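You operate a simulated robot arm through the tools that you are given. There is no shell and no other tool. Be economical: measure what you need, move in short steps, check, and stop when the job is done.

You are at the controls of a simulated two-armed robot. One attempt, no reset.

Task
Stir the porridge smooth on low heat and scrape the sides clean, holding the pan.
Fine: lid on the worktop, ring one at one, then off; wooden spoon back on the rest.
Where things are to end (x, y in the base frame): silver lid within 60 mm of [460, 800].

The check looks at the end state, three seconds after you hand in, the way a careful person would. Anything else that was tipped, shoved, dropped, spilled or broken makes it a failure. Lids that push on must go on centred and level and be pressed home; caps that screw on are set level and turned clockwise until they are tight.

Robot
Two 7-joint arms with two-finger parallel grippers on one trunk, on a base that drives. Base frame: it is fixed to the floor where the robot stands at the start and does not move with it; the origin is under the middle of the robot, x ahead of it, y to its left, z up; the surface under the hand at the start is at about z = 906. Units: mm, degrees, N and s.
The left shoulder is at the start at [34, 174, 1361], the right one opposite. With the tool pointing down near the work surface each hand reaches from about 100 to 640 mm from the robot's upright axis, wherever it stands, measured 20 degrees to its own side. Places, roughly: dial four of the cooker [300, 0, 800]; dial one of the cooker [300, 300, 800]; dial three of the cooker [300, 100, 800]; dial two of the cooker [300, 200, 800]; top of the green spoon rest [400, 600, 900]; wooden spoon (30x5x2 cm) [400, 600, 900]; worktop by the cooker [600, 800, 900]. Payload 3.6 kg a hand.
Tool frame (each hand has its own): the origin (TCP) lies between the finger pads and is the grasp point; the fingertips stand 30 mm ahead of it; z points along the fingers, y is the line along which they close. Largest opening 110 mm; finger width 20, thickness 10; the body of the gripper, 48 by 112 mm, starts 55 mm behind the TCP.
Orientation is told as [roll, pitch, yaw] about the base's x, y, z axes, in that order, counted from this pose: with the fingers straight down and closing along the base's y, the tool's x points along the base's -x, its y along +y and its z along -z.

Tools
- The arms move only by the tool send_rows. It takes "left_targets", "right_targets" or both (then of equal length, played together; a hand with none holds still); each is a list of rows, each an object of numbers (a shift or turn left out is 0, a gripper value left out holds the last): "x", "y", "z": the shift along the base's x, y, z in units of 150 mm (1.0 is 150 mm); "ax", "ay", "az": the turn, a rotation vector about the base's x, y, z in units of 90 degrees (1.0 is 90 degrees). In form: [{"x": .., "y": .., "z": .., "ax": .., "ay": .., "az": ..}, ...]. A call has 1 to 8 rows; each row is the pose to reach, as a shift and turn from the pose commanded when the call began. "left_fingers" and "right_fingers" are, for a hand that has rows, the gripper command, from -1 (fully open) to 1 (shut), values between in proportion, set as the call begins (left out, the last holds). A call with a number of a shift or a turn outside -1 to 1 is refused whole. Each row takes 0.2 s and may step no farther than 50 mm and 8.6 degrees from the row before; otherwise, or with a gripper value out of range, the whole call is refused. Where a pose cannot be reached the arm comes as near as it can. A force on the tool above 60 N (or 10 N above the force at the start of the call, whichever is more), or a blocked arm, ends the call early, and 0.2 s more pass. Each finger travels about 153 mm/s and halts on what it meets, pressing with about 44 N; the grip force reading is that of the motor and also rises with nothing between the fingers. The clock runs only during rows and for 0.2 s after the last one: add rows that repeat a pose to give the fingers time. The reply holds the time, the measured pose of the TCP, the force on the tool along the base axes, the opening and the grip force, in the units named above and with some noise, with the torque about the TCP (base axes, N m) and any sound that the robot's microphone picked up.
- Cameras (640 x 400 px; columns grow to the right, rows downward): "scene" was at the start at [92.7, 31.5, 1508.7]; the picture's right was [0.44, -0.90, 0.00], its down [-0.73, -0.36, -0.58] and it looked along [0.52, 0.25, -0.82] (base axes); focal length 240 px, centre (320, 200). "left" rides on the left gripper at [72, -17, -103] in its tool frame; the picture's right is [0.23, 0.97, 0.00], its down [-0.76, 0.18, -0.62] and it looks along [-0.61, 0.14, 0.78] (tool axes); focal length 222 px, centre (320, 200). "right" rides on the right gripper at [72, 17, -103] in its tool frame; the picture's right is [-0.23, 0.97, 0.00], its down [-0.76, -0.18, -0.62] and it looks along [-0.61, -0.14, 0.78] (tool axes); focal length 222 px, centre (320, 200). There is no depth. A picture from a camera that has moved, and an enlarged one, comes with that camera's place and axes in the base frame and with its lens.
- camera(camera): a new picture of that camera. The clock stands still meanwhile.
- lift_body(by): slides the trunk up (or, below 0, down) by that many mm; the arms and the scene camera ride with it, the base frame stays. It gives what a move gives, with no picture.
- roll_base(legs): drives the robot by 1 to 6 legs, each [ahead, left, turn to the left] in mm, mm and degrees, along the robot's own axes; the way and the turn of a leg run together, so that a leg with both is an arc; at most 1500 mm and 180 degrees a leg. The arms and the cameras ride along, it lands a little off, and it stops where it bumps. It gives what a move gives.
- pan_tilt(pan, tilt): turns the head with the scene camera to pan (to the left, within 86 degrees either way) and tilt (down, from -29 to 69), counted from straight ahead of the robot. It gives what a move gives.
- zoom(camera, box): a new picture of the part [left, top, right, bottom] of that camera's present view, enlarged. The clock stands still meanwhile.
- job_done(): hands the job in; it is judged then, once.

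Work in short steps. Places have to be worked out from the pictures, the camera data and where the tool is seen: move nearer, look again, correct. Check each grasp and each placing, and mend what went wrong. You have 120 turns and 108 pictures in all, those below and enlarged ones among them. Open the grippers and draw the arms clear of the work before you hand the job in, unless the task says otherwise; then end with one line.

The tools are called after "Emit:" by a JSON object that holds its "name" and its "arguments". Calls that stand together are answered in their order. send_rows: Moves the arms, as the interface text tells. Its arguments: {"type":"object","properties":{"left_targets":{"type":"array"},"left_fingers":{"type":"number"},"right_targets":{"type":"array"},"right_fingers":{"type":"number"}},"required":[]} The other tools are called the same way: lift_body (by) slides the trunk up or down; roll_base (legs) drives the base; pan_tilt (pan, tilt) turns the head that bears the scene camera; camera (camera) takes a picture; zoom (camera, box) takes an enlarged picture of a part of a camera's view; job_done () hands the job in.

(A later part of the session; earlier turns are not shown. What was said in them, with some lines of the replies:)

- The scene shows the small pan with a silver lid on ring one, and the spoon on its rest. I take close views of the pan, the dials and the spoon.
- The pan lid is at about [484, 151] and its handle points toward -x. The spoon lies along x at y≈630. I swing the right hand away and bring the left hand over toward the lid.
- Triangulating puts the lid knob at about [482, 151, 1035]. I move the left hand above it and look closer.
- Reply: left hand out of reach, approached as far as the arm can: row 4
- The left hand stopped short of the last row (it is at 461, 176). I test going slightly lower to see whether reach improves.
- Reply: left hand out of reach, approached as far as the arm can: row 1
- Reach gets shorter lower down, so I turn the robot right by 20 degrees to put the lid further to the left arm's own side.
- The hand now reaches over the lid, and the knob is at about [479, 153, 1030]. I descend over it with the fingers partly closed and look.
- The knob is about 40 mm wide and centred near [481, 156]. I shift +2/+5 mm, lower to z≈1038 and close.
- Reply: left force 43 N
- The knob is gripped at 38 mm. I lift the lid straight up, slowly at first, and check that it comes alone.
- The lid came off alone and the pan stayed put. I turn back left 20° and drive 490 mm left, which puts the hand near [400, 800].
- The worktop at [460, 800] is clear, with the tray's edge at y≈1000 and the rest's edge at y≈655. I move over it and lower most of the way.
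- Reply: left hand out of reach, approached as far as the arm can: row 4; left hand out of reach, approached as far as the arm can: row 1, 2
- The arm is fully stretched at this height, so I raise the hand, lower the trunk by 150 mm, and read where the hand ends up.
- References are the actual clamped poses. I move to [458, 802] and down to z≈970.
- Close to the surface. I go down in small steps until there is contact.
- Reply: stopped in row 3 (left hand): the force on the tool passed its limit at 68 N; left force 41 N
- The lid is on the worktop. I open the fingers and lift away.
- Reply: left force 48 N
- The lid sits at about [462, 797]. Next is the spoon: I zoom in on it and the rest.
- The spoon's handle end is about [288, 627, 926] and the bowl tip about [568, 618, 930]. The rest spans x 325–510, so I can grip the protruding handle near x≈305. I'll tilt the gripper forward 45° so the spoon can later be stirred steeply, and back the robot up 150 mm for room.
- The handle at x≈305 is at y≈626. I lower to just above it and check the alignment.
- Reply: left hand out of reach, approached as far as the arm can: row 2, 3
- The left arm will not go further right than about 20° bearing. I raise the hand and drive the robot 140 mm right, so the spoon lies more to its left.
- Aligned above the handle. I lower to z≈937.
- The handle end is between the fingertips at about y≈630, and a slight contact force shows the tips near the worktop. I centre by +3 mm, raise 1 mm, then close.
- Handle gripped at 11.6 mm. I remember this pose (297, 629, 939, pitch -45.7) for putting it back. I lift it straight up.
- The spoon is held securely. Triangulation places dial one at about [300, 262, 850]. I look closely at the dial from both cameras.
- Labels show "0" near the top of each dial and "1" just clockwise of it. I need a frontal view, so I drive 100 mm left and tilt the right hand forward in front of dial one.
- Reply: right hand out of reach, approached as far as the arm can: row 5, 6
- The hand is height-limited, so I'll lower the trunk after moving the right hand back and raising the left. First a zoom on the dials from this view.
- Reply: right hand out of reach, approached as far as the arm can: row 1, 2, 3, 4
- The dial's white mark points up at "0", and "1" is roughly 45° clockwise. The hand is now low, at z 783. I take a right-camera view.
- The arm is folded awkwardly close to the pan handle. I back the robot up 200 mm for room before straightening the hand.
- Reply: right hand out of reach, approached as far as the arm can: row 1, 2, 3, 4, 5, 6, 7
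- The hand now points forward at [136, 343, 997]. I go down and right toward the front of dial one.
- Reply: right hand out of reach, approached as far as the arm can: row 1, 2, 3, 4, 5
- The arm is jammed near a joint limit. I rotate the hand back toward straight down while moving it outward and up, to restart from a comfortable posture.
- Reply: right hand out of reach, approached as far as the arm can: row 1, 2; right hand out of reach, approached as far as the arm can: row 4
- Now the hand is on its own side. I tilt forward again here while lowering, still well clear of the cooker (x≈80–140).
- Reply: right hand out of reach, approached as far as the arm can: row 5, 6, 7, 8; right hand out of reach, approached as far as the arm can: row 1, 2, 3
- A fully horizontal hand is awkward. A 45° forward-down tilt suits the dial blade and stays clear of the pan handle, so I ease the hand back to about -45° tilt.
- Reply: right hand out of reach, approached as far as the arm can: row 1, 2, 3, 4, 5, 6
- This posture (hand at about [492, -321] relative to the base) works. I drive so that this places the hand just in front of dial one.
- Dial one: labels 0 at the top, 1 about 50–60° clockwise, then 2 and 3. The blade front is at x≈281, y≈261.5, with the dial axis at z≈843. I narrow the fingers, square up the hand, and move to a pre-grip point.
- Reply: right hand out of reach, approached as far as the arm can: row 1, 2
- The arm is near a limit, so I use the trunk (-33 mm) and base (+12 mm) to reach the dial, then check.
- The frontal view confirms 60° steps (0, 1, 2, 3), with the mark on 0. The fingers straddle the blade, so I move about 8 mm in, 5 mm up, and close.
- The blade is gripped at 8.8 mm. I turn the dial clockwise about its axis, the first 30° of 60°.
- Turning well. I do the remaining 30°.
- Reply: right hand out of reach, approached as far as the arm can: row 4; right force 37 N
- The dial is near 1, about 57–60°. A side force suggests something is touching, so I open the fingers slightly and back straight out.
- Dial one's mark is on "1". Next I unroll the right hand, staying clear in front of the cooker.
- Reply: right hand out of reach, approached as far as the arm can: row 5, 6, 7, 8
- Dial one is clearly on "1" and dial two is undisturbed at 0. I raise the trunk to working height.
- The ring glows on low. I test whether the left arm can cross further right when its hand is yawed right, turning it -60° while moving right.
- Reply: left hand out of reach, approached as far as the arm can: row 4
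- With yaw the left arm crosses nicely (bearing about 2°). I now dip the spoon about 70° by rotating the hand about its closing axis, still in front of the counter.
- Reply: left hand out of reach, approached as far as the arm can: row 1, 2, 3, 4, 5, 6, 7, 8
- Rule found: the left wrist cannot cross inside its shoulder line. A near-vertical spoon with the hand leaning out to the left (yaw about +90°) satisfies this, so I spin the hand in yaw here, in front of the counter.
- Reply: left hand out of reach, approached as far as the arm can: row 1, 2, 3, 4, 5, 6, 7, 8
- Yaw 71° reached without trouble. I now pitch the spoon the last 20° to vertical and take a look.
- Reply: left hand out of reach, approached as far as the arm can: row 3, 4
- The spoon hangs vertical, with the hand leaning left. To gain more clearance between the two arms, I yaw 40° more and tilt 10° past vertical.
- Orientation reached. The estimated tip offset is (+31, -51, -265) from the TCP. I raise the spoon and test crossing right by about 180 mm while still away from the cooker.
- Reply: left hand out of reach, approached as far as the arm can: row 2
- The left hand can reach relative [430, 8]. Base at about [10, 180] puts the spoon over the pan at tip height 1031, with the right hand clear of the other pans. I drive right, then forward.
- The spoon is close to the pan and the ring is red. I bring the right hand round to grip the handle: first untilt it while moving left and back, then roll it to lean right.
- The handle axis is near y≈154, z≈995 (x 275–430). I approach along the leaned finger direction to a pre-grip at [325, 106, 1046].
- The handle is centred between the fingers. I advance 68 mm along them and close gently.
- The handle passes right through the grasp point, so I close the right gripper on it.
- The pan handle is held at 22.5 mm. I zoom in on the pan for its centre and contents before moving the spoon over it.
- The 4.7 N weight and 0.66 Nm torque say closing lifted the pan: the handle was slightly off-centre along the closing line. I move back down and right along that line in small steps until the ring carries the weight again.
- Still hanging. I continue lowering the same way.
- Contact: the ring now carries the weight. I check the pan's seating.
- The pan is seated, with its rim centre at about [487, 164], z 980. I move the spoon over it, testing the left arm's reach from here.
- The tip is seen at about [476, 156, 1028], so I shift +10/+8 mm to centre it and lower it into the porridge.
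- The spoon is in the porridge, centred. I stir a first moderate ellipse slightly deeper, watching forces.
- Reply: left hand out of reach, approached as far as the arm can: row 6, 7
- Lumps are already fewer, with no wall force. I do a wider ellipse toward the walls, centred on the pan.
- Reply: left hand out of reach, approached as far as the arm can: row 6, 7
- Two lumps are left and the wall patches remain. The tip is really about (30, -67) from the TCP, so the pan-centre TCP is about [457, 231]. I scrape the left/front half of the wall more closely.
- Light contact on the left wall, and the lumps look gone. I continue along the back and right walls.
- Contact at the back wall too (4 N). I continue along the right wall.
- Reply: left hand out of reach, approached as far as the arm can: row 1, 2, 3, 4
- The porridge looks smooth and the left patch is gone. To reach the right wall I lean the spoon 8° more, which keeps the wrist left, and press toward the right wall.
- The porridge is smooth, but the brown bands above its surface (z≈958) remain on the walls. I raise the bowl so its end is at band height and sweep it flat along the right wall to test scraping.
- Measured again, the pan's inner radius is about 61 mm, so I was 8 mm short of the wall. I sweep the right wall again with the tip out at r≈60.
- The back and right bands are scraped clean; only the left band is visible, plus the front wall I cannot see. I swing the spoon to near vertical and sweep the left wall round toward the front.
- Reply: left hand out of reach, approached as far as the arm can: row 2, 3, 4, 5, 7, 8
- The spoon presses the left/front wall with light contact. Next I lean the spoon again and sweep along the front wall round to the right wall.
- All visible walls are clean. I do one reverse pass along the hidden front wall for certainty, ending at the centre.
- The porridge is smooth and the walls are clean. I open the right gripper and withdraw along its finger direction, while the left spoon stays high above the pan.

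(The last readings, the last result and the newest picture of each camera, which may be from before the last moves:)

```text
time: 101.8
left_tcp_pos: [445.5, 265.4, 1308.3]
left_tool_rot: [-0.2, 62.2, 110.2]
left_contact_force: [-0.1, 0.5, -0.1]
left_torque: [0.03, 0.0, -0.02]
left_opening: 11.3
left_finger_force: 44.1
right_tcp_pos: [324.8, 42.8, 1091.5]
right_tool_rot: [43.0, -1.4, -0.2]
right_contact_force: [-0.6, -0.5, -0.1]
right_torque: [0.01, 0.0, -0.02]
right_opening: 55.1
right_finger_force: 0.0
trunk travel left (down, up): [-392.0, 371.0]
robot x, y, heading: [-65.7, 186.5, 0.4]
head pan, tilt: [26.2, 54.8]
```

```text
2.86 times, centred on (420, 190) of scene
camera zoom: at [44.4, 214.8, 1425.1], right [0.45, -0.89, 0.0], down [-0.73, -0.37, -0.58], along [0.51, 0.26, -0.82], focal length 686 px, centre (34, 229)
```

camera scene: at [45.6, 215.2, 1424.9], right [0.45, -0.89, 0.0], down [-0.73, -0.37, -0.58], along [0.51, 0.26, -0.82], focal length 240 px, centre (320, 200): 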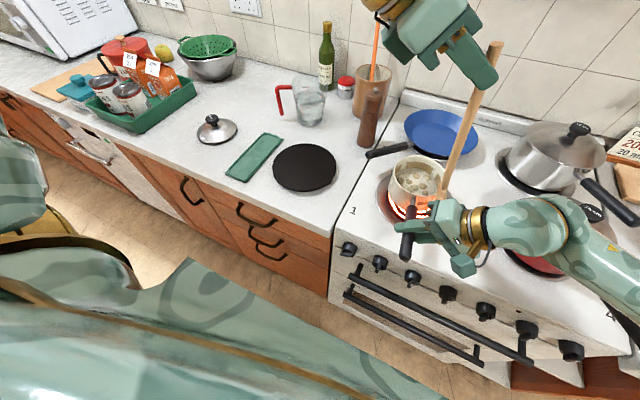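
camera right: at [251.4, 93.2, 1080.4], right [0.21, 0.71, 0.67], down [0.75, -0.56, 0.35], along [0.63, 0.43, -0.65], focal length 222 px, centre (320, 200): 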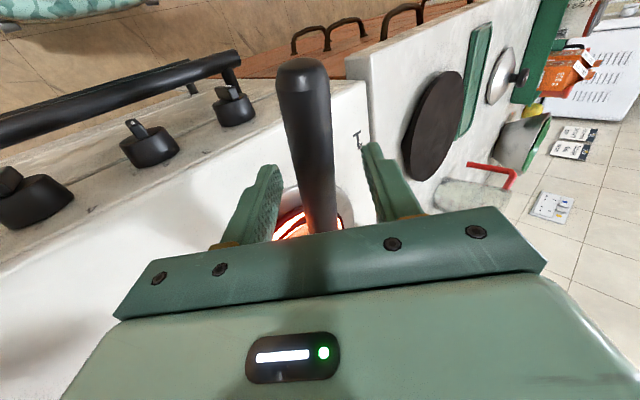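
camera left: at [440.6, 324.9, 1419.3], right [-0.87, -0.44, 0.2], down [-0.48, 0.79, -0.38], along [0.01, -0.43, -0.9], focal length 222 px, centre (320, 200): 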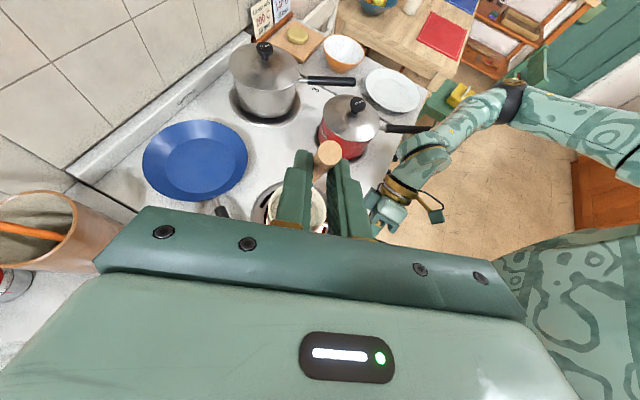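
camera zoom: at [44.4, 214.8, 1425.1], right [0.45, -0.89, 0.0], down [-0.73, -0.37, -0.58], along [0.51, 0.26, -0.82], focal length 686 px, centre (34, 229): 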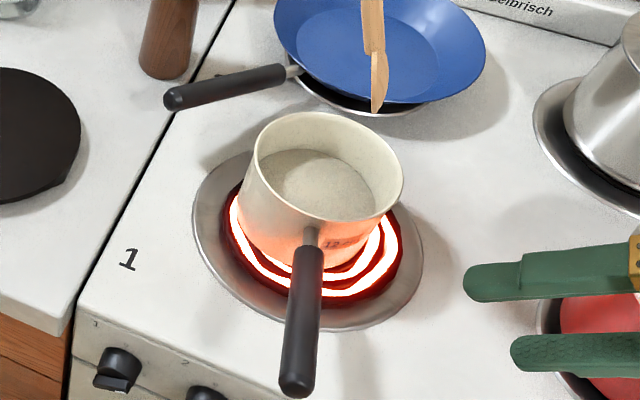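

The pan stands stably on the ring. I bring the right hand back out to its dial posture (reverse of before) while pulling the spoon back and up.

Emit:
{"name": "send_rows", "arguments": {"right_targets": [{"y": -0.1, "z": 0.15, "ax": -0.07}, {"y": -0.25, "z": 0.3, "ax": -0.14}, {"y": -0.4, "z": 0.41, "ax": -0.21}, {"y": -0.55, "z": 0.41, "ax": -0.28}, {"y": -0.7, "z": 0.41, "ax": -0.35}, {"y": -0.85, "z": 0.41, "ax": -0.42}, {"y": -1.0, "z": 0.41, "ax": -0.48}]}}

Emit:
{"name": "send_rows", "arguments": {"right_targets": [{"x": 0.1, "y": -0.08, "ax": -0.02, "ay": -0.09}, {"x": 0.2, "y": -0.16, "ax": -0.04, "ay": -0.18}, {"x": 0.3, "y": -0.24, "ax": -0.06, "ay": -0.27}, {"x": 0.4, "y": -0.32, "ax": -0.08, "ay": -0.36}, {"x": 0.5, "y": -0.4, "ax": -0.1, "ay": -0.45}, {"x": 0.7, "y": -0.47, "ax": -0.1, "ay": -0.54}], "right_fingers": 0.55}}

```text
time: 103.4
left_tcp_pos: [446.4, 264.8, 1308.2]
left_tool_rot: [-0.2, 62.2, 110.2]
left_contact_force: [-0.4, 0.0, -0.8]
left_torque: [0.05, 0.01, 0.03]
left_opening: 11.4
left_finger_force: 44.3
right_tcp_pos: [325.6, -107.3, 1154.1]
right_tool_rot: [-0.2, -1.1, 0.7]
right_contact_force: [0.3, 0.6, -0.2]
right_torque: [-0.01, 0.01, -0.02]
right_opening: 55.1
right_finger_force: 0.1
trunk travel left (down, up): [-392.0, 371.0]
robot x, y, heading: [-69.1, 182.2, 0.6]
head pan, tilt: [26.2, 54.8]
```

```text
time: 104.8
left_tcp_pos: [446.9, 266.0, 1307.2]
left_tool_rot: [-0.2, 62.0, 110.3]
left_contact_force: [-0.2, 0.0, -0.3]
left_torque: [0.04, -0.01, -0.02]
left_opening: 11.5
left_finger_force: 44.0
right_tcp_pos: [431.9, -176.4, 1153.0]
right_tool_rot: [-13.5, -49.4, 7.1]
right_contact_force: [1.0, 0.3, 0.3]
right_torque: [0.02, -0.05, -0.01]
right_opening: 25.1
right_finger_force: 0.1
trunk travel left (down, up): [-392.0, 371.0]
robot x, y, heading: [-66.3, 183.1, 0.6]
head pan, tilt: [26.2, 54.8]
```

I drive back and left to the dial station, then pull the spoon hand back so it is clear of the counter before lowering the trunk.

Emit:
{"name": "roll_base", "arguments": {"legs": [[-206, 0, 0], [0, 407, 0]]}}

Emit:
{"name": "send_rows", "arguments": {"left_targets": [{"x": -0.25, "y": 0.1}, {"x": -0.5, "y": 0.3}, {"x": -0.75, "y": 0.5}, {"x": -1.0, "y": 0.6}]}}

```text
time: 108.6
left_tcp_pos: [238.3, 672.2, 1306.7]
left_tool_rot: [-0.3, 62.1, 110.2]
left_contact_force: [-0.2, -0.4, -0.7]
left_torque: [0.01, -0.01, 0.02]
left_opening: 11.4
left_finger_force: 43.6
right_tcp_pos: [221.8, 230.4, 1153.3]
right_tool_rot: [-13.5, -49.3, 6.8]
right_contact_force: [0.3, 0.3, 0.8]
right_torque: [-0.03, 0.04, 0.0]
right_opening: 24.7
right_finger_force: 0.0
trunk travel left (down, up): [-392.0, 371.0]
robot x, y, heading: [-276.7, 589.5, 0.3]
head pan, tilt: [26.2, 54.8]
```

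```text
time: 109.6
left_tcp_pos: [85.2, 761.8, 1307.1]
left_tool_rot: [-0.4, 62.1, 110.0]
left_contact_force: [-1.1, 1.2, -1.2]
left_torque: [0.05, 0.02, 0.0]
left_opening: 11.5
left_finger_force: 44.1
right_tcp_pos: [221.3, 230.8, 1154.3]
right_tool_rot: [-13.5, -49.5, 7.0]
right_contact_force: [-0.3, -0.6, 0.1]
right_torque: [0.03, 0.01, 0.02]
right_opening: 24.9
right_finger_force: 0.0
trunk travel left (down, up): [-392.0, 371.0]
robot x, y, heading: [-277.2, 593.5, 0.3]
head pan, tilt: [26.2, 54.8]
```

Both are clear of the counter. I lower the trunk 240 mm to dial height and look at the dial.

Emit:
{"name": "lift_body", "arguments": {"by": -240}}

Emit:
{"name": "camera", "arguments": {"camera": "right"}}

```text
time: 112.1
left_tcp_pos: [105.8, 762.9, 1056.9]
left_tool_rot: [4.8, 61.2, 114.5]
left_contact_force: [-1.7, 0.3, 0.1]
left_torque: [0.05, 0.0, -0.01]
left_opening: 11.2
left_finger_force: 43.9
right_tcp_pos: [225.1, 230.7, 912.2]
right_tool_rot: [-13.3, -48.9, 6.8]
right_contact_force: [-0.5, 0.2, -0.6]
right_torque: [0.03, 0.01, -0.01]
right_opening: 24.7
right_finger_force: 0.2
trunk travel left (down, up): [-152.0, 611.0]
robot x, y, heading: [-272.1, 591.7, 0.4]
head pan, tilt: [26.2, 54.8]
```

```text
22 pictures are left
camera right: at [100.0, 255.3, 919.0], right [0.2, 0.98, 0.02], down [0.02, -0.03, 1.0], along [0.98, -0.2, -0.02], focal length 222 px, centre (320, 200)
```

right: 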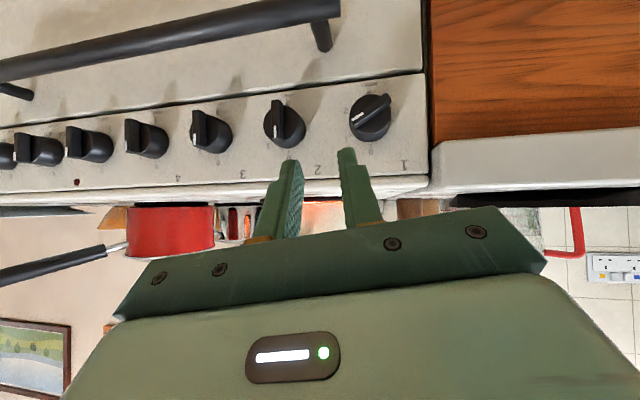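

Dial one shows the mark on 1. I roll the right hand about 70° clockwise while backing to the earlier pre-grip pose.

Emit:
{"name": "send_rows", "arguments": {"right_targets": [{"x": -0.08, "y": 0.0, "ax": 0.09}, {"x": -0.16, "y": 0.0, "z": -0.03, "ax": 0.18}, {"x": -0.24, "y": -0.03, "z": -0.06, "ax": 0.27}, {"x": -0.3, "y": -0.06, "z": -0.09, "ax": 0.36}, {"x": -0.33, "y": -0.09, "z": -0.12, "ax": 0.45}, {"x": -0.33, "y": -0.12, "z": -0.15, "ax": 0.54}, {"x": -0.33, "y": -0.15, "z": -0.18, "ax": 0.63}, {"x": -0.33, "y": -0.18, "z": -0.21, "ax": 0.72}]}}

Emit:
{"name": "send_rows", "arguments": {"right_targets": [{"ax": 0.045}, {"ax": 0.045}], "right_fingers": 0.45}}

Emit:
{"name": "zoom", "arguments": {"camera": "right", "box": [220, 60, 420, 240]}}

```text
time: 113.9
left_tcp_pos: [104.7, 763.0, 1054.8]
left_tool_rot: [4.9, 61.0, 114.6]
left_contact_force: [-0.1, 0.2, -0.6]
left_torque: [0.01, -0.01, 0.03]
left_opening: 11.4
left_finger_force: 43.7
right_tcp_pos: [175.1, 203.2, 878.5]
right_tool_rot: [64.2, -22.8, -44.8]
right_contact_force: [1.1, 0.7, 0.2]
right_torque: [0.02, -0.01, 0.0]
right_opening: 24.9
right_finger_force: 0.0
right hand out of reach, approached as far as the arm can: row 1, 2
trunk travel left (down, up): [-152.0, 611.0]
robot x, y, heading: [-271.7, 593.0, 0.1]
head pan, tilt: [26.2, 54.8]
```

```text
time: 114.5
left_tcp_pos: [104.5, 762.9, 1056.1]
left_tool_rot: [4.8, 61.0, 114.6]
left_contact_force: [0.6, 1.2, -0.6]
left_torque: [0.01, 0.07, 0.0]
left_opening: 11.4
left_finger_force: 43.8
right_tcp_pos: [175.1, 203.2, 879.8]
right_tool_rot: [67.3, -20.1, -45.9]
right_contact_force: [-0.3, -0.7, 0.4]
right_torque: [-0.03, 0.01, 0.0]
right_opening: 30.3
right_finger_force: 0.0
trunk travel left (down, up): [-152.0, 611.0]
robot x, y, heading: [-274.1, 588.8, 0.5]
head pan, tilt: [26.2, 54.8]
```

```text
2.22 times, centred on (320, 150) of right
camera zoom: at [51.0, 203.4, 905.2], right [0.2, 0.33, 0.92], down [0.02, -0.94, 0.33], along [0.98, -0.05, -0.2], focal length 494 px, centre (320, 311)
```

zoom: 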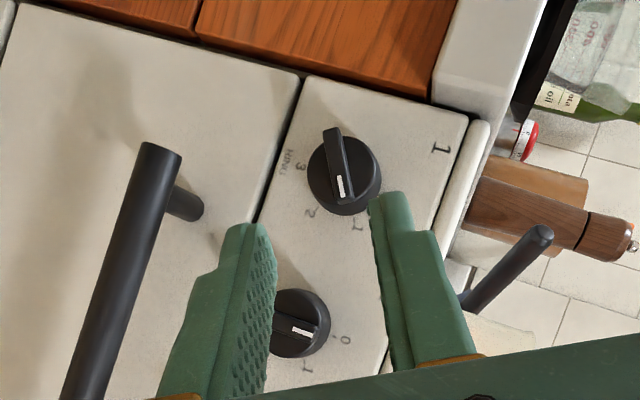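

I'm slightly over-rolled, about 8°. I correct that and approach most of the way to the blade.

Emit:
{"name": "send_rows", "arguments": {"right_targets": [{"x": 0.13, "y": 0.055, "z": -0.03, "ax": -0.05}, {"x": 0.27, "y": 0.115, "z": -0.07, "ax": -0.08}, {"x": 0.41, "y": 0.175, "z": -0.1, "ax": -0.08}]}}

Emit:
{"name": "zoom", "arguments": {"camera": "right", "box": [220, 60, 420, 240]}}

```text
time: 115.3
left_tcp_pos: [105.0, 761.5, 1054.3]
left_tool_rot: [4.9, 61.1, 114.8]
left_contact_force: [0.0, 1.0, 0.3]
left_torque: [0.02, 0.01, 0.02]
left_opening: 11.4
left_finger_force: 44.8
right_tcp_pos: [237.9, 229.5, 863.3]
right_tool_rot: [61.5, -25.2, -43.8]
right_contact_force: [-0.6, 0.4, -0.6]
right_torque: [-0.01, 0.0, -0.01]
right_opening: 30.3
right_finger_force: 0.1
trunk travel left (down, up): [-152.0, 611.0]
robot x, y, heading: [-276.7, 594.0, 0.3]
head pan, tilt: [26.2, 54.8]
```

```text
2.22 times, centred on (320, 150) of right
camera zoom: at [112.9, 233.0, 889.8], right [0.21, 0.45, 0.87], down [0.02, -0.89, 0.45], along [0.98, -0.08, -0.19], focal length 494 px, centre (320, 311)
```

zoom: 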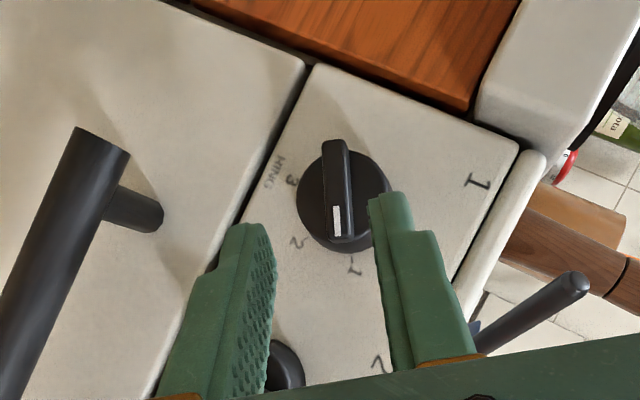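

Well aligned. I make the final advance and close on the blade.

Emit:
{"name": "send_rows", "arguments": {"right_targets": [{"x": 0.07, "y": 0.045, "z": -0.01}, {"x": 0.14, "y": 0.085, "z": -0.025}]}}

Emit:
{"name": "send_rows", "arguments": {"right_targets": [{"x": 0}, {"x": 0}], "right_fingers": 1}}

Emit:
{"name": "zoom", "arguments": {"camera": "right", "box": [220, 60, 420, 240]}}

```text
time: 115.9
left_tcp_pos: [104.0, 761.9, 1054.9]
left_tool_rot: [5.0, 61.1, 114.7]
left_contact_force: [0.4, -0.4, -0.5]
left_torque: [0.05, 0.01, 0.02]
left_opening: 11.3
left_finger_force: 44.3
right_tcp_pos: [258.2, 242.4, 860.5]
right_tool_rot: [61.8, -25.3, -43.8]
right_contact_force: [-0.2, -0.4, 0.2]
right_torque: [-0.01, 0.03, 0.01]
right_opening: 30.3
right_finger_force: 0.0
trunk travel left (down, up): [-152.0, 611.0]
robot x, y, heading: [-276.7, 593.9, 0.3]
head pan, tilt: [26.2, 54.8]
```

```text
time: 116.5
left_tcp_pos: [105.6, 761.8, 1055.3]
left_tool_rot: [4.9, 61.1, 114.6]
left_contact_force: [-0.3, 0.9, -0.7]
left_torque: [0.02, 0.01, 0.02]
left_opening: 11.4
left_finger_force: 43.4
right_tcp_pos: [257.6, 240.5, 859.3]
right_tool_rot: [61.6, -25.2, -43.8]
right_contact_force: [-0.3, -4.2, -2.5]
right_torque: [-0.1, -0.58, -0.62]
right_opening: 8.5
right_finger_force: 44.8
trunk travel left (down, up): [-152.0, 611.0]
robot x, y, heading: [-274.4, 591.2, 0.4]
head pan, tilt: [26.2, 54.8]
```

```text
2.22 times, centred on (320, 150) of right
camera zoom: at [133.5, 245.2, 885.8], right [0.21, 0.44, 0.87], down [0.02, -0.89, 0.45], along [0.98, -0.08, -0.19], focal length 494 px, centre (320, 311)
```

zoom: 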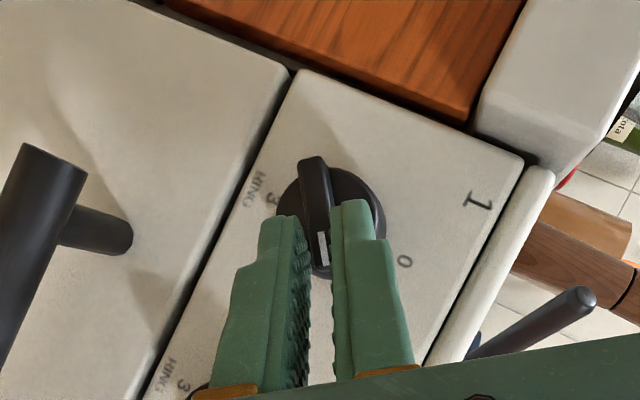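

Gripped. I turn the dial back 60° counter-clockwise about its axis to 0.

Emit:
{"name": "send_rows", "arguments": {"right_targets": [{"y": 0.014, "z": 0.015, "ax": -0.0833}, {"y": 0.03, "z": 0.027, "ax": -0.1667}, {"y": 0.048, "z": 0.037, "ax": -0.25}, {"y": 0.067, "z": 0.045, "ax": -0.3333}, {"y": 0.086, "z": 0.051, "ax": -0.4167}, {"y": 0.106, "z": 0.054, "ax": -0.5}, {"y": 0.127, "z": 0.054, "ax": -0.5833}, {"y": 0.147, "z": 0.051, "ax": -0.6667}]}}

Emit:
{"name": "zoom", "arguments": {"camera": "right", "box": [220, 60, 420, 240]}}

```text
time: 118.3
left_tcp_pos: [104.6, 763.2, 1054.9]
left_tool_rot: [4.9, 61.2, 114.6]
left_contact_force: [0.9, -0.2, -0.2]
left_torque: [0.03, 0.0, 0.04]
left_opening: 11.5
left_finger_force: 43.5
right_tcp_pos: [257.2, 260.5, 868.5]
right_tool_rot: [6.2, -48.8, -7.8]
right_contact_force: [-0.2, 1.5, 1.0]
right_torque: [0.03, -1.37, 0.1]
right_opening: 8.5
right_finger_force: 44.7
right hand out of reach, approached as far as the arm can: row 7, 8
trunk travel left (down, up): [-152.0, 611.0]
robot x, y, heading: [-273.1, 589.9, 0.4]
head pan, tilt: [26.2, 54.8]
```

```text
2.22 times, centred on (320, 150) of right
camera zoom: at [133.2, 282.9, 882.3], right [0.2, 0.95, 0.24], down [0.02, -0.25, 0.97], along [0.98, -0.19, -0.07], focal length 494 px, centre (320, 311)
```

zoom: 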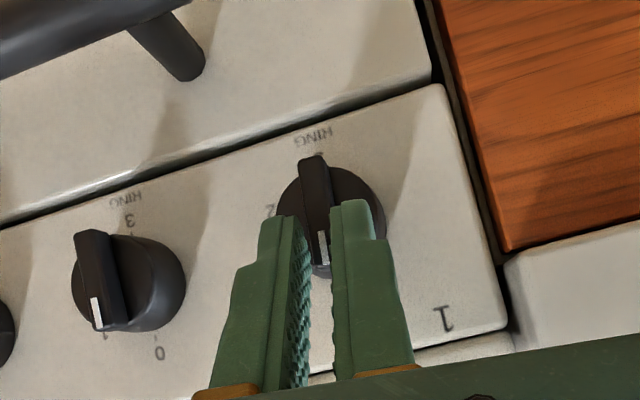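

About 5° still remains to 0 (arm limit). I try a further 6° roll in place.

Emit:
{"name": "send_rows", "arguments": {"right_targets": [{"y": -0.005, "ax": -0.035}, {"y": -0.01, "ax": -0.07}]}}

Emit:
{"name": "zoom", "arguments": {"camera": "right", "box": [220, 60, 420, 240]}}

```text
time: 118.9
left_tcp_pos: [104.4, 758.0, 1056.3]
left_tool_rot: [4.6, 60.9, 114.2]
left_contact_force: [-0.3, -0.2, -0.3]
left_torque: [0.01, 0.01, -0.02]
left_opening: 11.1
left_finger_force: 43.5
right_tcp_pos: [257.8, 261.1, 870.1]
right_tool_rot: [4.8, -48.8, -6.2]
right_contact_force: [-14.0, -28.4, 3.1]
right_torque: [-0.75, -0.07, -0.74]
right_opening: 8.9
right_finger_force: 44.7
right hand out of reach, approached as far as the arm can: row 1, 2
trunk travel left (down, up): [-152.0, 611.0]
robot x, y, heading: [-276.5, 589.8, 0.4]
head pan, tilt: [26.2, 54.8]
```

```text
2.22 times, centred on (320, 150) of right
camera zoom: at [133.0, 282.6, 882.1], right [0.19, 0.96, 0.22], down [0.02, -0.23, 0.97], along [0.98, -0.18, -0.06], focal length 494 px, centre (320, 311)
```

zoom: 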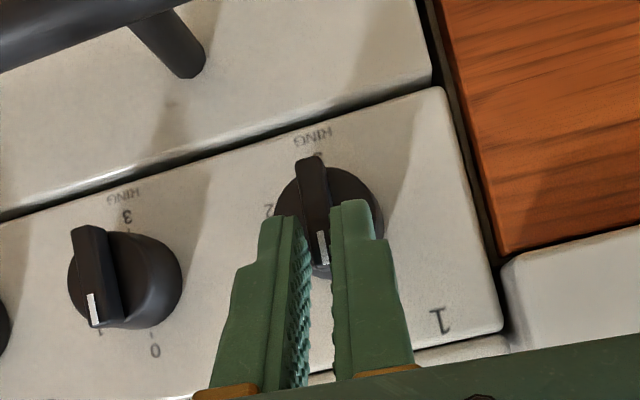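

The reaction torque rises, so the dial seems to be against its stop at 0. I open, back straight out, and check the mark.

Emit:
{"name": "send_rows", "arguments": {"right_targets": [{"x": 0}, {"x": -0.05, "z": 0.04}, {"x": -0.2, "z": 0.15}, {"x": -0.4, "z": 0.3}], "right_fingers": 0.45}}

Emit:
{"name": "zoom", "arguments": {"camera": "right", "box": [260, 40, 420, 180]}}

```text
time: 119.9
left_tcp_pos: [106.0, 762.8, 1055.3]
left_tool_rot: [5.0, 61.1, 114.5]
left_contact_force: [0.2, -0.6, -0.1]
left_torque: [0.04, 0.03, 0.03]
left_opening: 11.4
left_finger_force: 43.7
right_tcp_pos: [223.7, 256.8, 916.4]
right_tool_rot: [4.8, -49.0, -5.6]
right_contact_force: [0.3, -0.3, 0.1]
right_torque: [0.03, -0.01, 0.02]
right_opening: 30.2
right_finger_force: 0.1
right hand out of reach, approached as far as the arm can: row 4
trunk travel left (down, up): [-152.0, 611.0]
robot x, y, heading: [-273.9, 590.0, 0.5]
head pan, tilt: [26.2, 54.8]
```

```text
2.86 times, centred on (340, 110) of right
camera zoom: at [98.6, 277.2, 929.1], right [0.18, 0.96, 0.22], down [0.02, -0.23, 0.97], along [0.98, -0.17, -0.06], focal length 635 px, centre (263, 457)
```

zoom: 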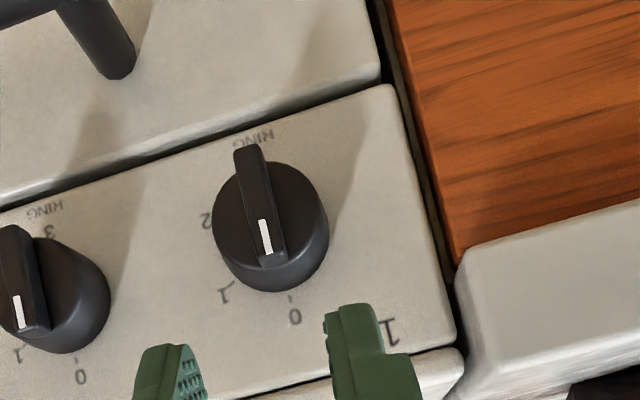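

Dial one is back at 0. I raise the trunk to the height used for picking the spoon and check with the scene camera.

Emit:
{"name": "lift_body", "arguments": {"by": 203}}

Emit:
{"name": "send_rows", "arguments": {"left_targets": [{"ax": 0.068, "ay": 0.03}, {"ax": 0.136, "ay": 0.06}, {"ax": 0.203, "ay": 0.09}, {"ax": 0.271, "ay": 0.12}]}}

Emit:
{"name": "send_rows", "arguments": {"left_targets": [{"az": -0.094}, {"az": -0.188}, {"az": -0.282}, {"az": -0.376}, {"az": -0.47}, {"az": -0.564}, {"az": -0.658}, {"az": -0.752}]}}

Emit:
{"name": "camera", "arguments": {"camera": "scene"}}

```text
time: 122.1
left_tcp_pos: [105.4, 762.1, 1258.6]
left_tool_rot: [4.9, 61.1, 114.7]
left_contact_force: [0.6, -0.6, -0.1]
left_torque: [0.03, -0.03, 0.02]
left_opening: 11.4
left_finger_force: 44.3
right_tcp_pos: [223.5, 256.0, 1117.6]
right_tool_rot: [4.8, -49.0, -5.6]
right_contact_force: [0.3, 0.1, 0.3]
right_torque: [0.01, 0.02, 0.01]
right_opening: 30.4
right_finger_force: 0.1
trunk travel left (down, up): [-355.0, 408.0]
robot x, y, heading: [-275.3, 588.8, 0.1]
head pan, tilt: [26.2, 54.8]
```

```text
time: 123.1
left_tcp_pos: [105.7, 763.1, 1257.5]
left_tool_rot: [4.5, 34.3, 114.3]
left_contact_force: [0.2, -0.6, 0.1]
left_torque: [0.03, -0.01, 0.01]
left_opening: 11.4
left_finger_force: 44.5
right_tcp_pos: [223.6, 257.0, 1119.5]
right_tool_rot: [4.8, -48.9, -5.8]
right_contact_force: [0.2, -0.7, 0.5]
right_torque: [-0.02, 0.0, 0.05]
right_opening: 30.4
right_finger_force: 0.1
trunk travel left (down, up): [-355.0, 408.0]
robot x, y, heading: [-273.2, 589.6, 0.2]
head pan, tilt: [26.2, 54.8]
```

```text
time: 124.9
left_tcp_pos: [120.9, 753.7, 1268.9]
left_tool_rot: [-10.7, 30.5, 58.6]
left_contact_force: [0.2, 1.0, -0.4]
left_torque: [-0.02, 0.02, 0.0]
left_opening: 11.5
left_finger_force: 44.0
left hand out of reach, approached as far as the arm can: row 4, 5, 6, 7, 8
right_tcp_pos: [222.5, 257.9, 1119.2]
right_tool_rot: [4.7, -49.0, -5.7]
right_contact_force: [-1.3, 0.3, 0.4]
right_torque: [0.0, 0.06, 0.0]
right_opening: 30.3
right_finger_force: 0.1
trunk travel left (down, up): [-355.0, 408.0]
robot x, y, heading: [-279.8, 591.6, 0.3]
head pan, tilt: [26.2, 54.8]
```

```text
15 pictures are left
camera scene: at [-151.6, 624.7, 1387.5], right [0.45, -0.9, 0.0], down [-0.73, -0.37, -0.57], along [0.51, 0.26, -0.82], focal length 240 px, centre (320, 200)
```

scene: 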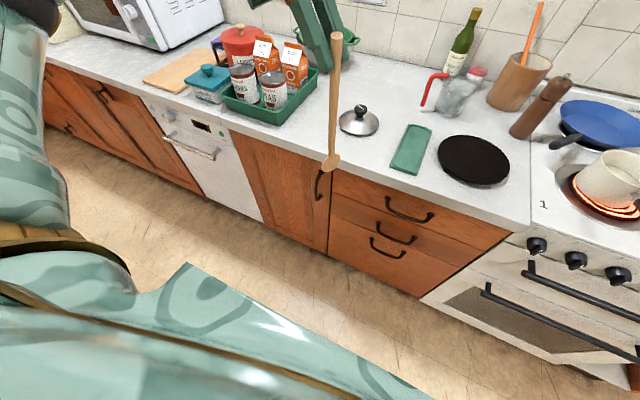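

The ring glow is fading. The hand needs to be lower to unwind its yaw, so I lower it about 110 mm in front of the counter while turning yaw back toward 0.

Emit:
{"name": "send_rows", "arguments": {"left_targets": [{"y": 0.1, "z": -0.25}, {"y": 0.2, "z": -0.5}, {"y": 0.2, "z": -0.72, "az": -0.09}, {"y": 0.2, "z": -0.72, "az": -0.18}, {"y": 0.2, "z": -0.72, "az": -0.27}, {"y": 0.2, "z": -0.72, "az": -0.36}, {"y": 0.2, "z": -0.72, "az": -0.45}, {"y": 0.2, "z": -0.72, "az": -0.54}]}}

Emit:
{"name": "send_rows", "arguments": {"left_targets": [{"ay": -0.09, "az": -0.02}, {"ay": -0.18, "az": -0.04}, {"ay": -0.27, "az": -0.06}, {"ay": -0.36, "az": -0.08}]}}

```text
time: 126.7
left_tcp_pos: [119.8, 782.7, 1159.7]
left_tool_rot: [-10.8, 30.4, 34.5]
left_contact_force: [-0.2, 0.4, -1.3]
left_torque: [0.02, 0.02, -0.05]
left_opening: 11.5
left_finger_force: 44.1
left hand out of reach, approached as far as the arm can: row 6, 7, 8
right_tcp_pos: [223.0, 258.4, 1118.1]
right_tool_rot: [4.8, -49.1, -5.7]
right_contact_force: [-0.9, -0.6, -0.3]
right_torque: [0.0, 0.03, 0.0]
right_opening: 30.4
right_finger_force: 0.0
trunk travel left (down, up): [-355.0, 408.0]
robot x, y, heading: [-277.6, 591.4, 0.1]
head pan, tilt: [26.2, 54.8]
```

```text
time: 127.7
left_tcp_pos: [119.9, 783.0, 1161.7]
left_tool_rot: [-26.8, 1.5, 22.5]
left_contact_force: [-0.7, -0.1, -1.4]
left_torque: [-0.01, 0.05, -0.01]
left_opening: 11.3
left_finger_force: 44.1
right_tcp_pos: [222.9, 256.5, 1119.1]
right_tool_rot: [4.8, -49.0, -5.6]
right_contact_force: [0.4, -0.1, 0.4]
right_torque: [-0.01, 0.01, 0.0]
right_opening: 30.4
right_finger_force: 0.1
trunk travel left (down, up): [-355.0, 408.0]
robot x, y, heading: [-277.3, 589.0, 0.5]
head pan, tilt: [26.2, 54.8]
```

Now I undo the remaining yaw and roll, then pitch to the pick tilt of -45.7°.

Emit:
{"name": "send_rows", "arguments": {"left_targets": [{"az": -0.085}, {"az": -0.17}, {"az": -0.25}]}}

Emit:
{"name": "send_rows", "arguments": {"left_targets": [{"z": 0.1, "ax": 0.075}, {"z": 0.2, "ax": 0.15}, {"z": 0.3, "ax": 0.225}, {"z": 0.35, "ax": 0.298}]}}

Emit:
{"name": "send_rows", "arguments": {"left_targets": [{"ay": -0.09}, {"ay": -0.18}, {"ay": -0.27}, {"ay": -0.36}, {"ay": -0.45}, {"ay": -0.52}]}}

Emit:
{"name": "camera", "arguments": {"camera": "scene"}}

```text
time: 128.5
left_tcp_pos: [120.7, 780.8, 1161.2]
left_tool_rot: [-26.8, 1.7, -0.2]
left_contact_force: [-0.8, -0.1, -0.8]
left_torque: [0.03, 0.03, 0.02]
left_opening: 11.3
left_finger_force: 44.1
right_tcp_pos: [223.5, 257.5, 1118.9]
right_tool_rot: [4.8, -48.9, -5.7]
right_contact_force: [0.2, -0.5, 0.3]
right_torque: [0.01, -0.01, 0.0]
right_opening: 30.3
right_finger_force: 0.1
trunk travel left (down, up): [-355.0, 408.0]
robot x, y, heading: [-275.7, 590.1, 0.4]
head pan, tilt: [26.2, 54.8]
```

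```text
time: 129.5
left_tcp_pos: [121.4, 782.7, 1212.2]
left_tool_rot: [0.2, 1.6, 0.9]
left_contact_force: [0.7, 0.1, 0.0]
left_torque: [0.0, 0.07, -0.02]
left_opening: 11.3
left_finger_force: 44.4
right_tcp_pos: [224.5, 257.2, 1118.2]
right_tool_rot: [4.9, -49.0, -5.7]
right_contact_force: [-0.4, 0.5, -0.6]
right_torque: [-0.02, -0.03, 0.02]
right_opening: 30.4
right_finger_force: 0.0
trunk travel left (down, up): [-355.0, 408.0]
robot x, y, heading: [-276.0, 587.9, 0.3]
head pan, tilt: [26.2, 54.8]
```

```text
time: 130.9
left_tcp_pos: [125.8, 781.7, 1215.6]
left_tool_rot: [-0.7, -45.1, 1.1]
left_contact_force: [-0.2, -0.3, 0.4]
left_torque: [0.02, 0.08, 0.0]
left_opening: 11.3
left_finger_force: 44.3
left hand out of reach, approached as far as the arm can: row 6
right_tcp_pos: [223.4, 257.1, 1118.5]
right_tool_rot: [4.8, -49.0, -5.7]
right_contact_force: [0.4, 0.2, -0.5]
right_torque: [0.0, 0.01, -0.01]
right_opening: 30.4
right_finger_force: 0.1
trunk travel left (down, up): [-355.0, 408.0]
robot x, y, heading: [-276.3, 591.9, 0.3]
head pan, tilt: [26.2, 54.8]
```

```text
14 pictures are left
camera scene: at [-151.7, 623.0, 1387.6], right [0.45, -0.89, 0.0], down [-0.73, -0.36, -0.58], along [0.51, 0.26, -0.82], focal length 240 px, centre (320, 200)
```

scene: 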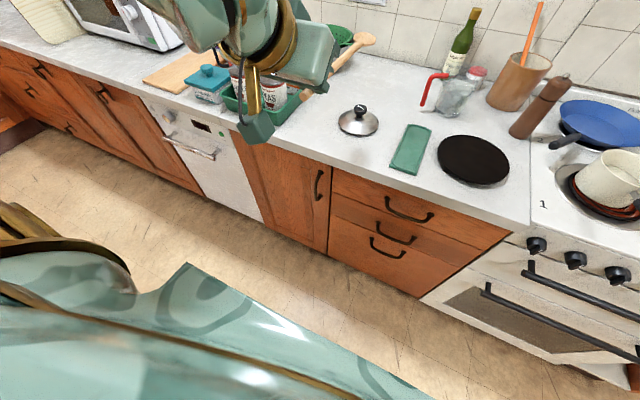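

The ring is dark now. I move the right hand back a little, then drive to the spoon-placing station (base about [-150, 351]).

Emit:
{"name": "send_rows", "arguments": {"right_targets": [{"z": 0.2}, {"z": 0.4}]}}

Emit:
{"name": "roll_base", "arguments": {"legs": [[0, -240, 0], [125, 0, 0]]}}

Emit:
{"name": "send_rows", "arguments": {"left_targets": [{"x": 0.1, "y": 0.2, "z": -0.15}, {"x": 0.2, "y": 0.4, "z": -0.3}, {"x": 0.29, "y": 0.58, "z": -0.5}, {"x": 0.29, "y": 0.58, "z": -0.75}, {"x": 0.29, "y": 0.58, "z": -0.95}]}}

Emit:
{"name": "camera", "arguments": {"camera": "scene"}}

```text
time: 131.5
left_tcp_pos: [124.9, 780.4, 1215.5]
left_tool_rot: [-0.7, -45.1, 1.1]
left_contact_force: [-0.5, -0.2, 0.0]
left_torque: [-0.01, 0.06, -0.02]
left_opening: 11.2
left_finger_force: 43.9
right_tcp_pos: [224.4, 257.6, 1178.5]
right_tool_rot: [4.8, -48.9, -5.7]
right_contact_force: [-0.1, 0.3, 0.5]
right_torque: [0.0, 0.02, 0.01]
right_opening: 30.3
right_finger_force: 0.1
trunk travel left (down, up): [-355.0, 408.0]
robot x, y, heading: [-272.0, 592.8, 0.2]
head pan, tilt: [26.2, 54.8]
```

```text
time: 134.1
left_tcp_pos: [252.0, 542.6, 1215.2]
left_tool_rot: [-0.8, -45.0, 1.2]
left_contact_force: [0.0, -0.6, 0.2]
left_torque: [0.0, 0.09, -0.04]
left_opening: 11.4
left_finger_force: 43.9
right_tcp_pos: [350.4, 17.4, 1178.6]
right_tool_rot: [4.7, -48.9, -5.5]
right_contact_force: [0.2, 1.2, 0.6]
right_torque: [0.0, 0.02, 0.01]
right_opening: 30.2
right_finger_force: 0.0
trunk travel left (down, up): [-355.0, 408.0]
robot x, y, heading: [-154.9, 351.1, 0.6]
head pan, tilt: [26.2, 54.8]
```

```text
time: 135.3
left_tcp_pos: [294.6, 628.8, 1072.6]
left_tool_rot: [-0.6, -45.2, 1.1]
left_contact_force: [-0.4, -0.7, -0.3]
left_torque: [0.02, 0.06, -0.03]
left_opening: 11.6
left_finger_force: 43.7
right_tcp_pos: [349.5, 17.2, 1179.1]
right_tool_rot: [4.7, -48.9, -5.6]
right_contact_force: [-0.3, 0.2, -0.8]
right_torque: [-0.01, -0.02, -0.05]
right_opening: 30.4
right_finger_force: 0.0
trunk travel left (down, up): [-355.0, 408.0]
robot x, y, heading: [-148.7, 351.0, 0.6]
head pan, tilt: [26.2, 54.8]
```

```text
13 pictures are left
camera scene: at [-26.4, 383.2, 1387.5], right [0.45, -0.89, 0.0], down [-0.73, -0.37, -0.58], along [0.51, 0.26, -0.82], focal length 240 px, centre (320, 200)
```

scene: 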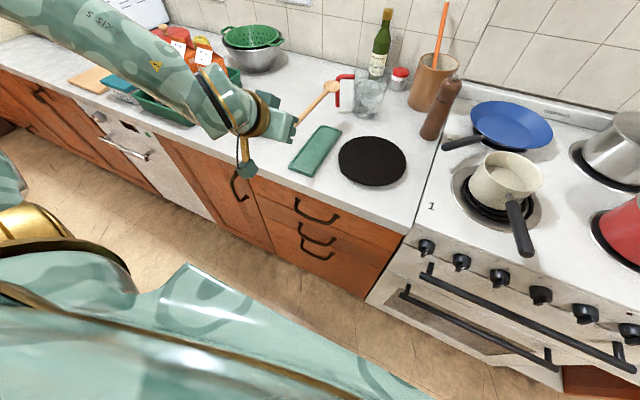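

I zoom in on the spoon to check its pitch in the grip before lowering it to the rest.

Emit:
{"name": "zoom", "arguments": {"camera": "scene", "box": [250, 60, 370, 180]}}

```text
3.33 times, centred on (310, 120) of scene
camera zoom: at [-26.4, 383.2, 1387.5], right [0.45, -0.89, 0.0], down [-0.73, -0.37, -0.58], along [0.51, 0.26, -0.82], focal length 800 px, centre (353, 467)
```

zoom: 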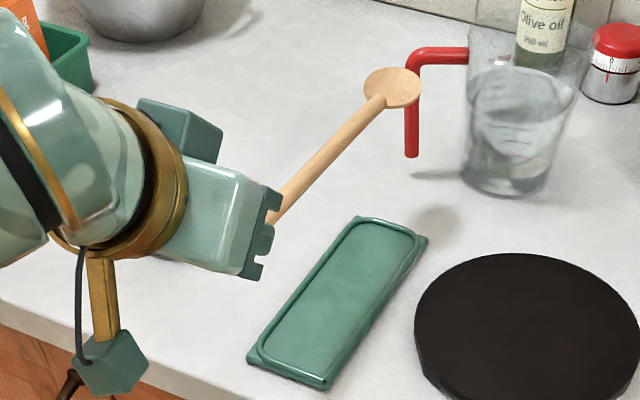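

The spoon seems to droop about 3–4° in the grip and point straight along x. I correct the tilt by -3.5°, shift 5 mm right to centre on the rest, and lower to just above it.

Emit:
{"name": "send_rows", "arguments": {"left_targets": [{"x": 0.01, "y": -0.03, "z": -0.25, "ay": -0.039}, {"x": 0.015, "y": -0.03, "z": -0.5, "ay": -0.039}, {"x": 0.015, "y": -0.03, "z": -0.74, "ay": -0.039}]}}

Emit:
{"name": "zoom", "arguments": {"camera": "scene", "box": [250, 80, 370, 200]}}

```text
time: 136.1
left_tcp_pos: [296.5, 624.4, 962.5]
left_tool_rot: [-0.8, -48.6, 1.3]
left_contact_force: [0.8, -0.8, 0.5]
left_torque: [-0.01, 0.04, -0.04]
left_opening: 11.6
left_finger_force: 43.7
right_tcp_pos: [350.9, 17.5, 1178.9]
right_tool_rot: [4.6, -49.0, -5.6]
right_contact_force: [0.1, 1.3, -0.3]
right_torque: [0.05, -0.01, 0.03]
right_opening: 30.2
right_finger_force: 0.1
trunk travel left (down, up): [-355.0, 408.0]
robot x, y, heading: [-145.5, 350.2, 0.4]
head pan, tilt: [26.2, 54.8]
```

```text
3.33 times, centred on (310, 140) of scene
camera zoom: at [-26.0, 382.8, 1387.5], right [0.45, -0.89, 0.0], down [-0.73, -0.37, -0.58], along [0.51, 0.26, -0.82], focal length 800 px, centre (353, 400)
```

zoom: 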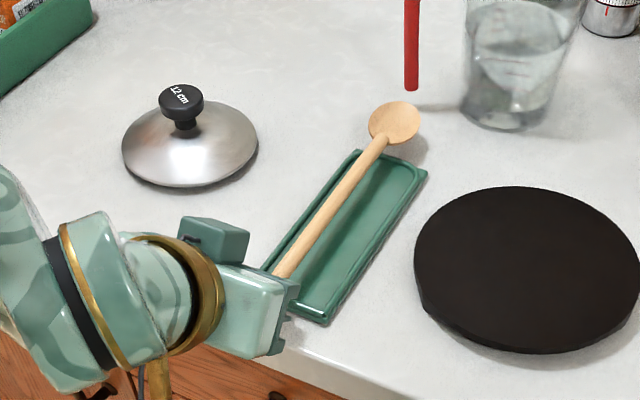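

Nearly above the centre line. I shift 5 mm more to the right and lower gently until contact.

Emit:
{"name": "send_rows", "arguments": {"left_targets": [{"y": -0.035, "z": -0.06}, {"y": -0.035, "z": -0.1}, {"y": -0.035, "z": -0.13}, {"y": -0.035, "z": -0.15}]}}

Emit:
{"name": "zoom", "arguments": {"camera": "scene", "box": [250, 80, 370, 200]}}

```text
time: 137.1
left_tcp_pos: [294.9, 619.4, 942.6]
left_tool_rot: [-0.7, -49.1, 1.2]
left_contact_force: [-0.7, 3.1, 20.2]
left_torque: [0.12, -0.57, 0.1]
left_opening: 11.4
left_finger_force: 43.7
right_tcp_pos: [346.8, 17.9, 1179.5]
right_tool_rot: [4.8, -49.0, -5.7]
right_contact_force: [-0.4, -0.3, -1.7]
right_torque: [-0.01, -0.01, -0.01]
right_opening: 30.0
right_finger_force: 0.0
trunk travel left (down, up): [-355.0, 408.0]
robot x, y, heading: [-147.1, 353.8, 0.7]
head pan, tilt: [26.2, 54.8]
```

```text
3.33 times, centred on (310, 140) of scene
camera zoom: at [-28.7, 382.2, 1388.2], right [0.45, -0.89, 0.0], down [-0.73, -0.37, -0.58], along [0.52, 0.26, -0.82], focal length 800 px, centre (353, 400)
```

zoom: 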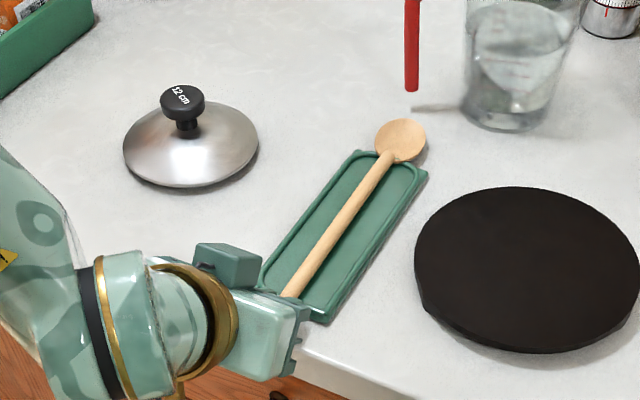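

The spoon rests on the rest, centred. I ease up 1 mm, open the fingers, and back out along the finger direction.

Emit:
{"name": "send_rows", "arguments": {"left_targets": [{"z": 0.012}, {"z": 0.012}]}}

Emit:
{"name": "send_rows", "arguments": {"left_targets": [{"z": 0}, {"z": 0}, {"x": -0.1, "z": 0.1}, {"x": -0.3, "z": 0.3}, {"x": -0.5, "z": 0.55}, {"x": -0.6, "z": 0.8}], "left_fingers": 0.2}}

Emit:
{"name": "camera", "arguments": {"camera": "scene"}}

```text
time: 137.7
left_tcp_pos: [295.8, 617.8, 942.4]
left_tool_rot: [-0.7, -48.8, 1.2]
left_contact_force: [6.9, 0.9, 15.7]
left_torque: [0.02, -1.27, 0.06]
left_opening: 11.6
left_finger_force: 44.0
right_tcp_pos: [348.7, 16.7, 1180.6]
right_tool_rot: [4.7, -49.0, -5.7]
right_contact_force: [0.0, 0.2, -0.6]
right_torque: [0.0, -0.03, 0.0]
right_opening: 30.3
right_finger_force: 0.0
trunk travel left (down, up): [-355.0, 408.0]
robot x, y, heading: [-152.2, 350.0, 0.6]
head pan, tilt: [26.2, 54.8]
```

```text
time: 139.1
left_tcp_pos: [276.1, 630.9, 1043.0]
left_tool_rot: [-0.7, -48.6, 1.2]
left_contact_force: [-0.7, -0.5, 0.5]
left_torque: [0.03, -0.01, 0.01]
left_opening: 44.0
left_finger_force: 0.0
left hand out of reach, approached as far as the arm can: row 5, 6
right_tcp_pos: [347.6, 17.1, 1179.8]
right_tool_rot: [4.8, -49.0, -5.6]
right_contact_force: [0.4, 0.5, 0.4]
right_torque: [0.03, -0.02, -0.01]
right_opening: 30.3
right_finger_force: 0.0
trunk travel left (down, up): [-355.0, 408.0]
robot x, y, heading: [-154.5, 353.6, 0.4]
head pan, tilt: [26.2, 54.8]
```

```text
9 pictures are left
camera scene: at [-28.0, 382.3, 1387.8], right [0.45, -0.89, 0.0], down [-0.73, -0.37, -0.58], along [0.52, 0.26, -0.82], focal length 240 px, centre (320, 200)
```

scene: 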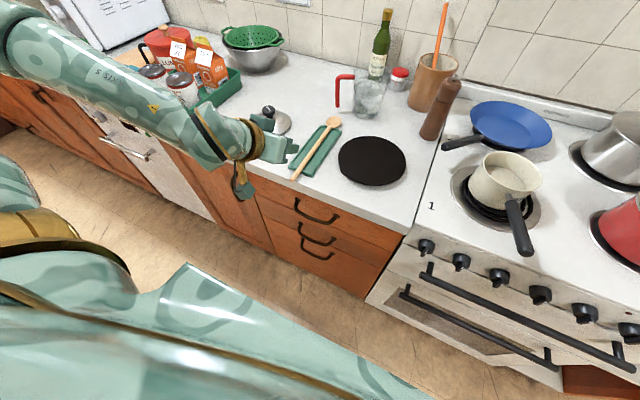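

The spoon lies on its rest. I open both grippers, back the robot away, and make the final checks.

Emit:
{"name": "send_rows", "arguments": {"left_targets": [{"z": 0.2}, {"z": 0.4}], "right_targets": [{"z": 0.1}, {"z": 0.2}], "left_fingers": -1, "right_fingers": -1}}

Emit:
{"name": "roll_base", "arguments": {"legs": [[-250, 0, 0]]}}

Emit:
{"name": "camera", "arguments": {"camera": "scene"}}

Emit:
{"name": "zoom", "arguments": {"camera": "scene", "box": [300, 60, 560, 220]}}

```text
time: 139.7
left_tcp_pos: [286.1, 632.5, 1103.4]
left_tool_rot: [-0.8, -48.4, 1.2]
left_contact_force: [-0.2, -0.8, -0.7]
left_torque: [-0.05, -0.02, -0.01]
left_opening: 110.1
left_finger_force: 0.0
left hand out of reach, approached as far as the arm can: row 1, 2
right_tcp_pos: [349.2, 17.1, 1208.7]
right_tool_rot: [4.9, -48.9, -5.6]
right_contact_force: [0.5, -0.1, 0.2]
right_torque: [-0.03, -0.01, -0.01]
right_opening: 110.2
right_finger_force: 0.0
trunk travel left (down, up): [-355.0, 408.0]
robot x, y, heading: [-150.9, 351.0, 0.4]
head pan, tilt: [26.2, 54.8]
```

```text
time: 141.6
left_tcp_pos: [35.8, 630.2, 1103.1]
left_tool_rot: [-0.8, -48.5, 1.1]
left_contact_force: [-0.4, -0.3, 0.6]
left_torque: [0.01, -0.02, 0.0]
left_opening: 110.3
left_finger_force: 0.1
right_tcp_pos: [94.8, 15.9, 1209.9]
right_tool_rot: [4.8, -49.0, -5.7]
right_contact_force: [-0.6, -0.8, -1.1]
right_torque: [-0.01, 0.01, 0.03]
right_opening: 110.0
right_finger_force: 0.0
trunk travel left (down, up): [-355.0, 408.0]
robot x, y, heading: [-400.9, 352.0, 0.3]
head pan, tilt: [26.2, 54.8]
```

```text
8 pictures are left
camera scene: at [-279.8, 380.8, 1387.7], right [0.45, -0.9, 0.0], down [-0.73, -0.36, -0.58], along [0.52, 0.26, -0.82], focal length 240 px, centre (320, 200)
```

scene: 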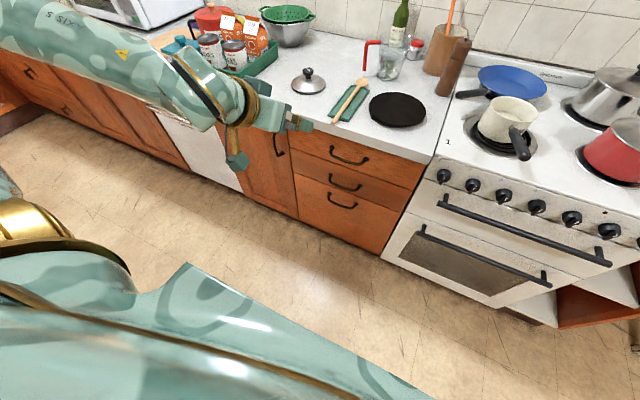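

```text
2.46 times, centred on (430, 140) of scene
camera zoom: at [-279.8, 380.8, 1387.7], right [0.45, -0.9, 0.0], down [-0.73, -0.36, -0.58], along [0.52, 0.26, -0.82], focal length 591 px, centre (49, 348)
```

zoom: 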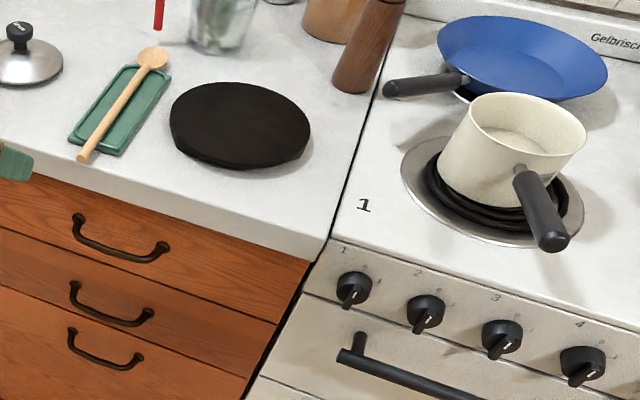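

The whole job finished on the pictures I have: the spoon is on its rest, the lid is on the worktop at about [462, 797], dial one is at 0 with the ring dark, and the other pans are as they were. Both grippers are open and clear, so I hand in.

Emit:
{"name": "job_done", "arguments": {}}

```text
The job is handed in.
```

I handed the job in with the porridge stirred smooth on ring one at 1 while I held the pan. Ring one is off, the lid is on the worktop at about [462, 797], and the spoon is on its rest. The pan's front inside wall was swept twice, but no camera could see it, so I have not confirmed that part is clean.
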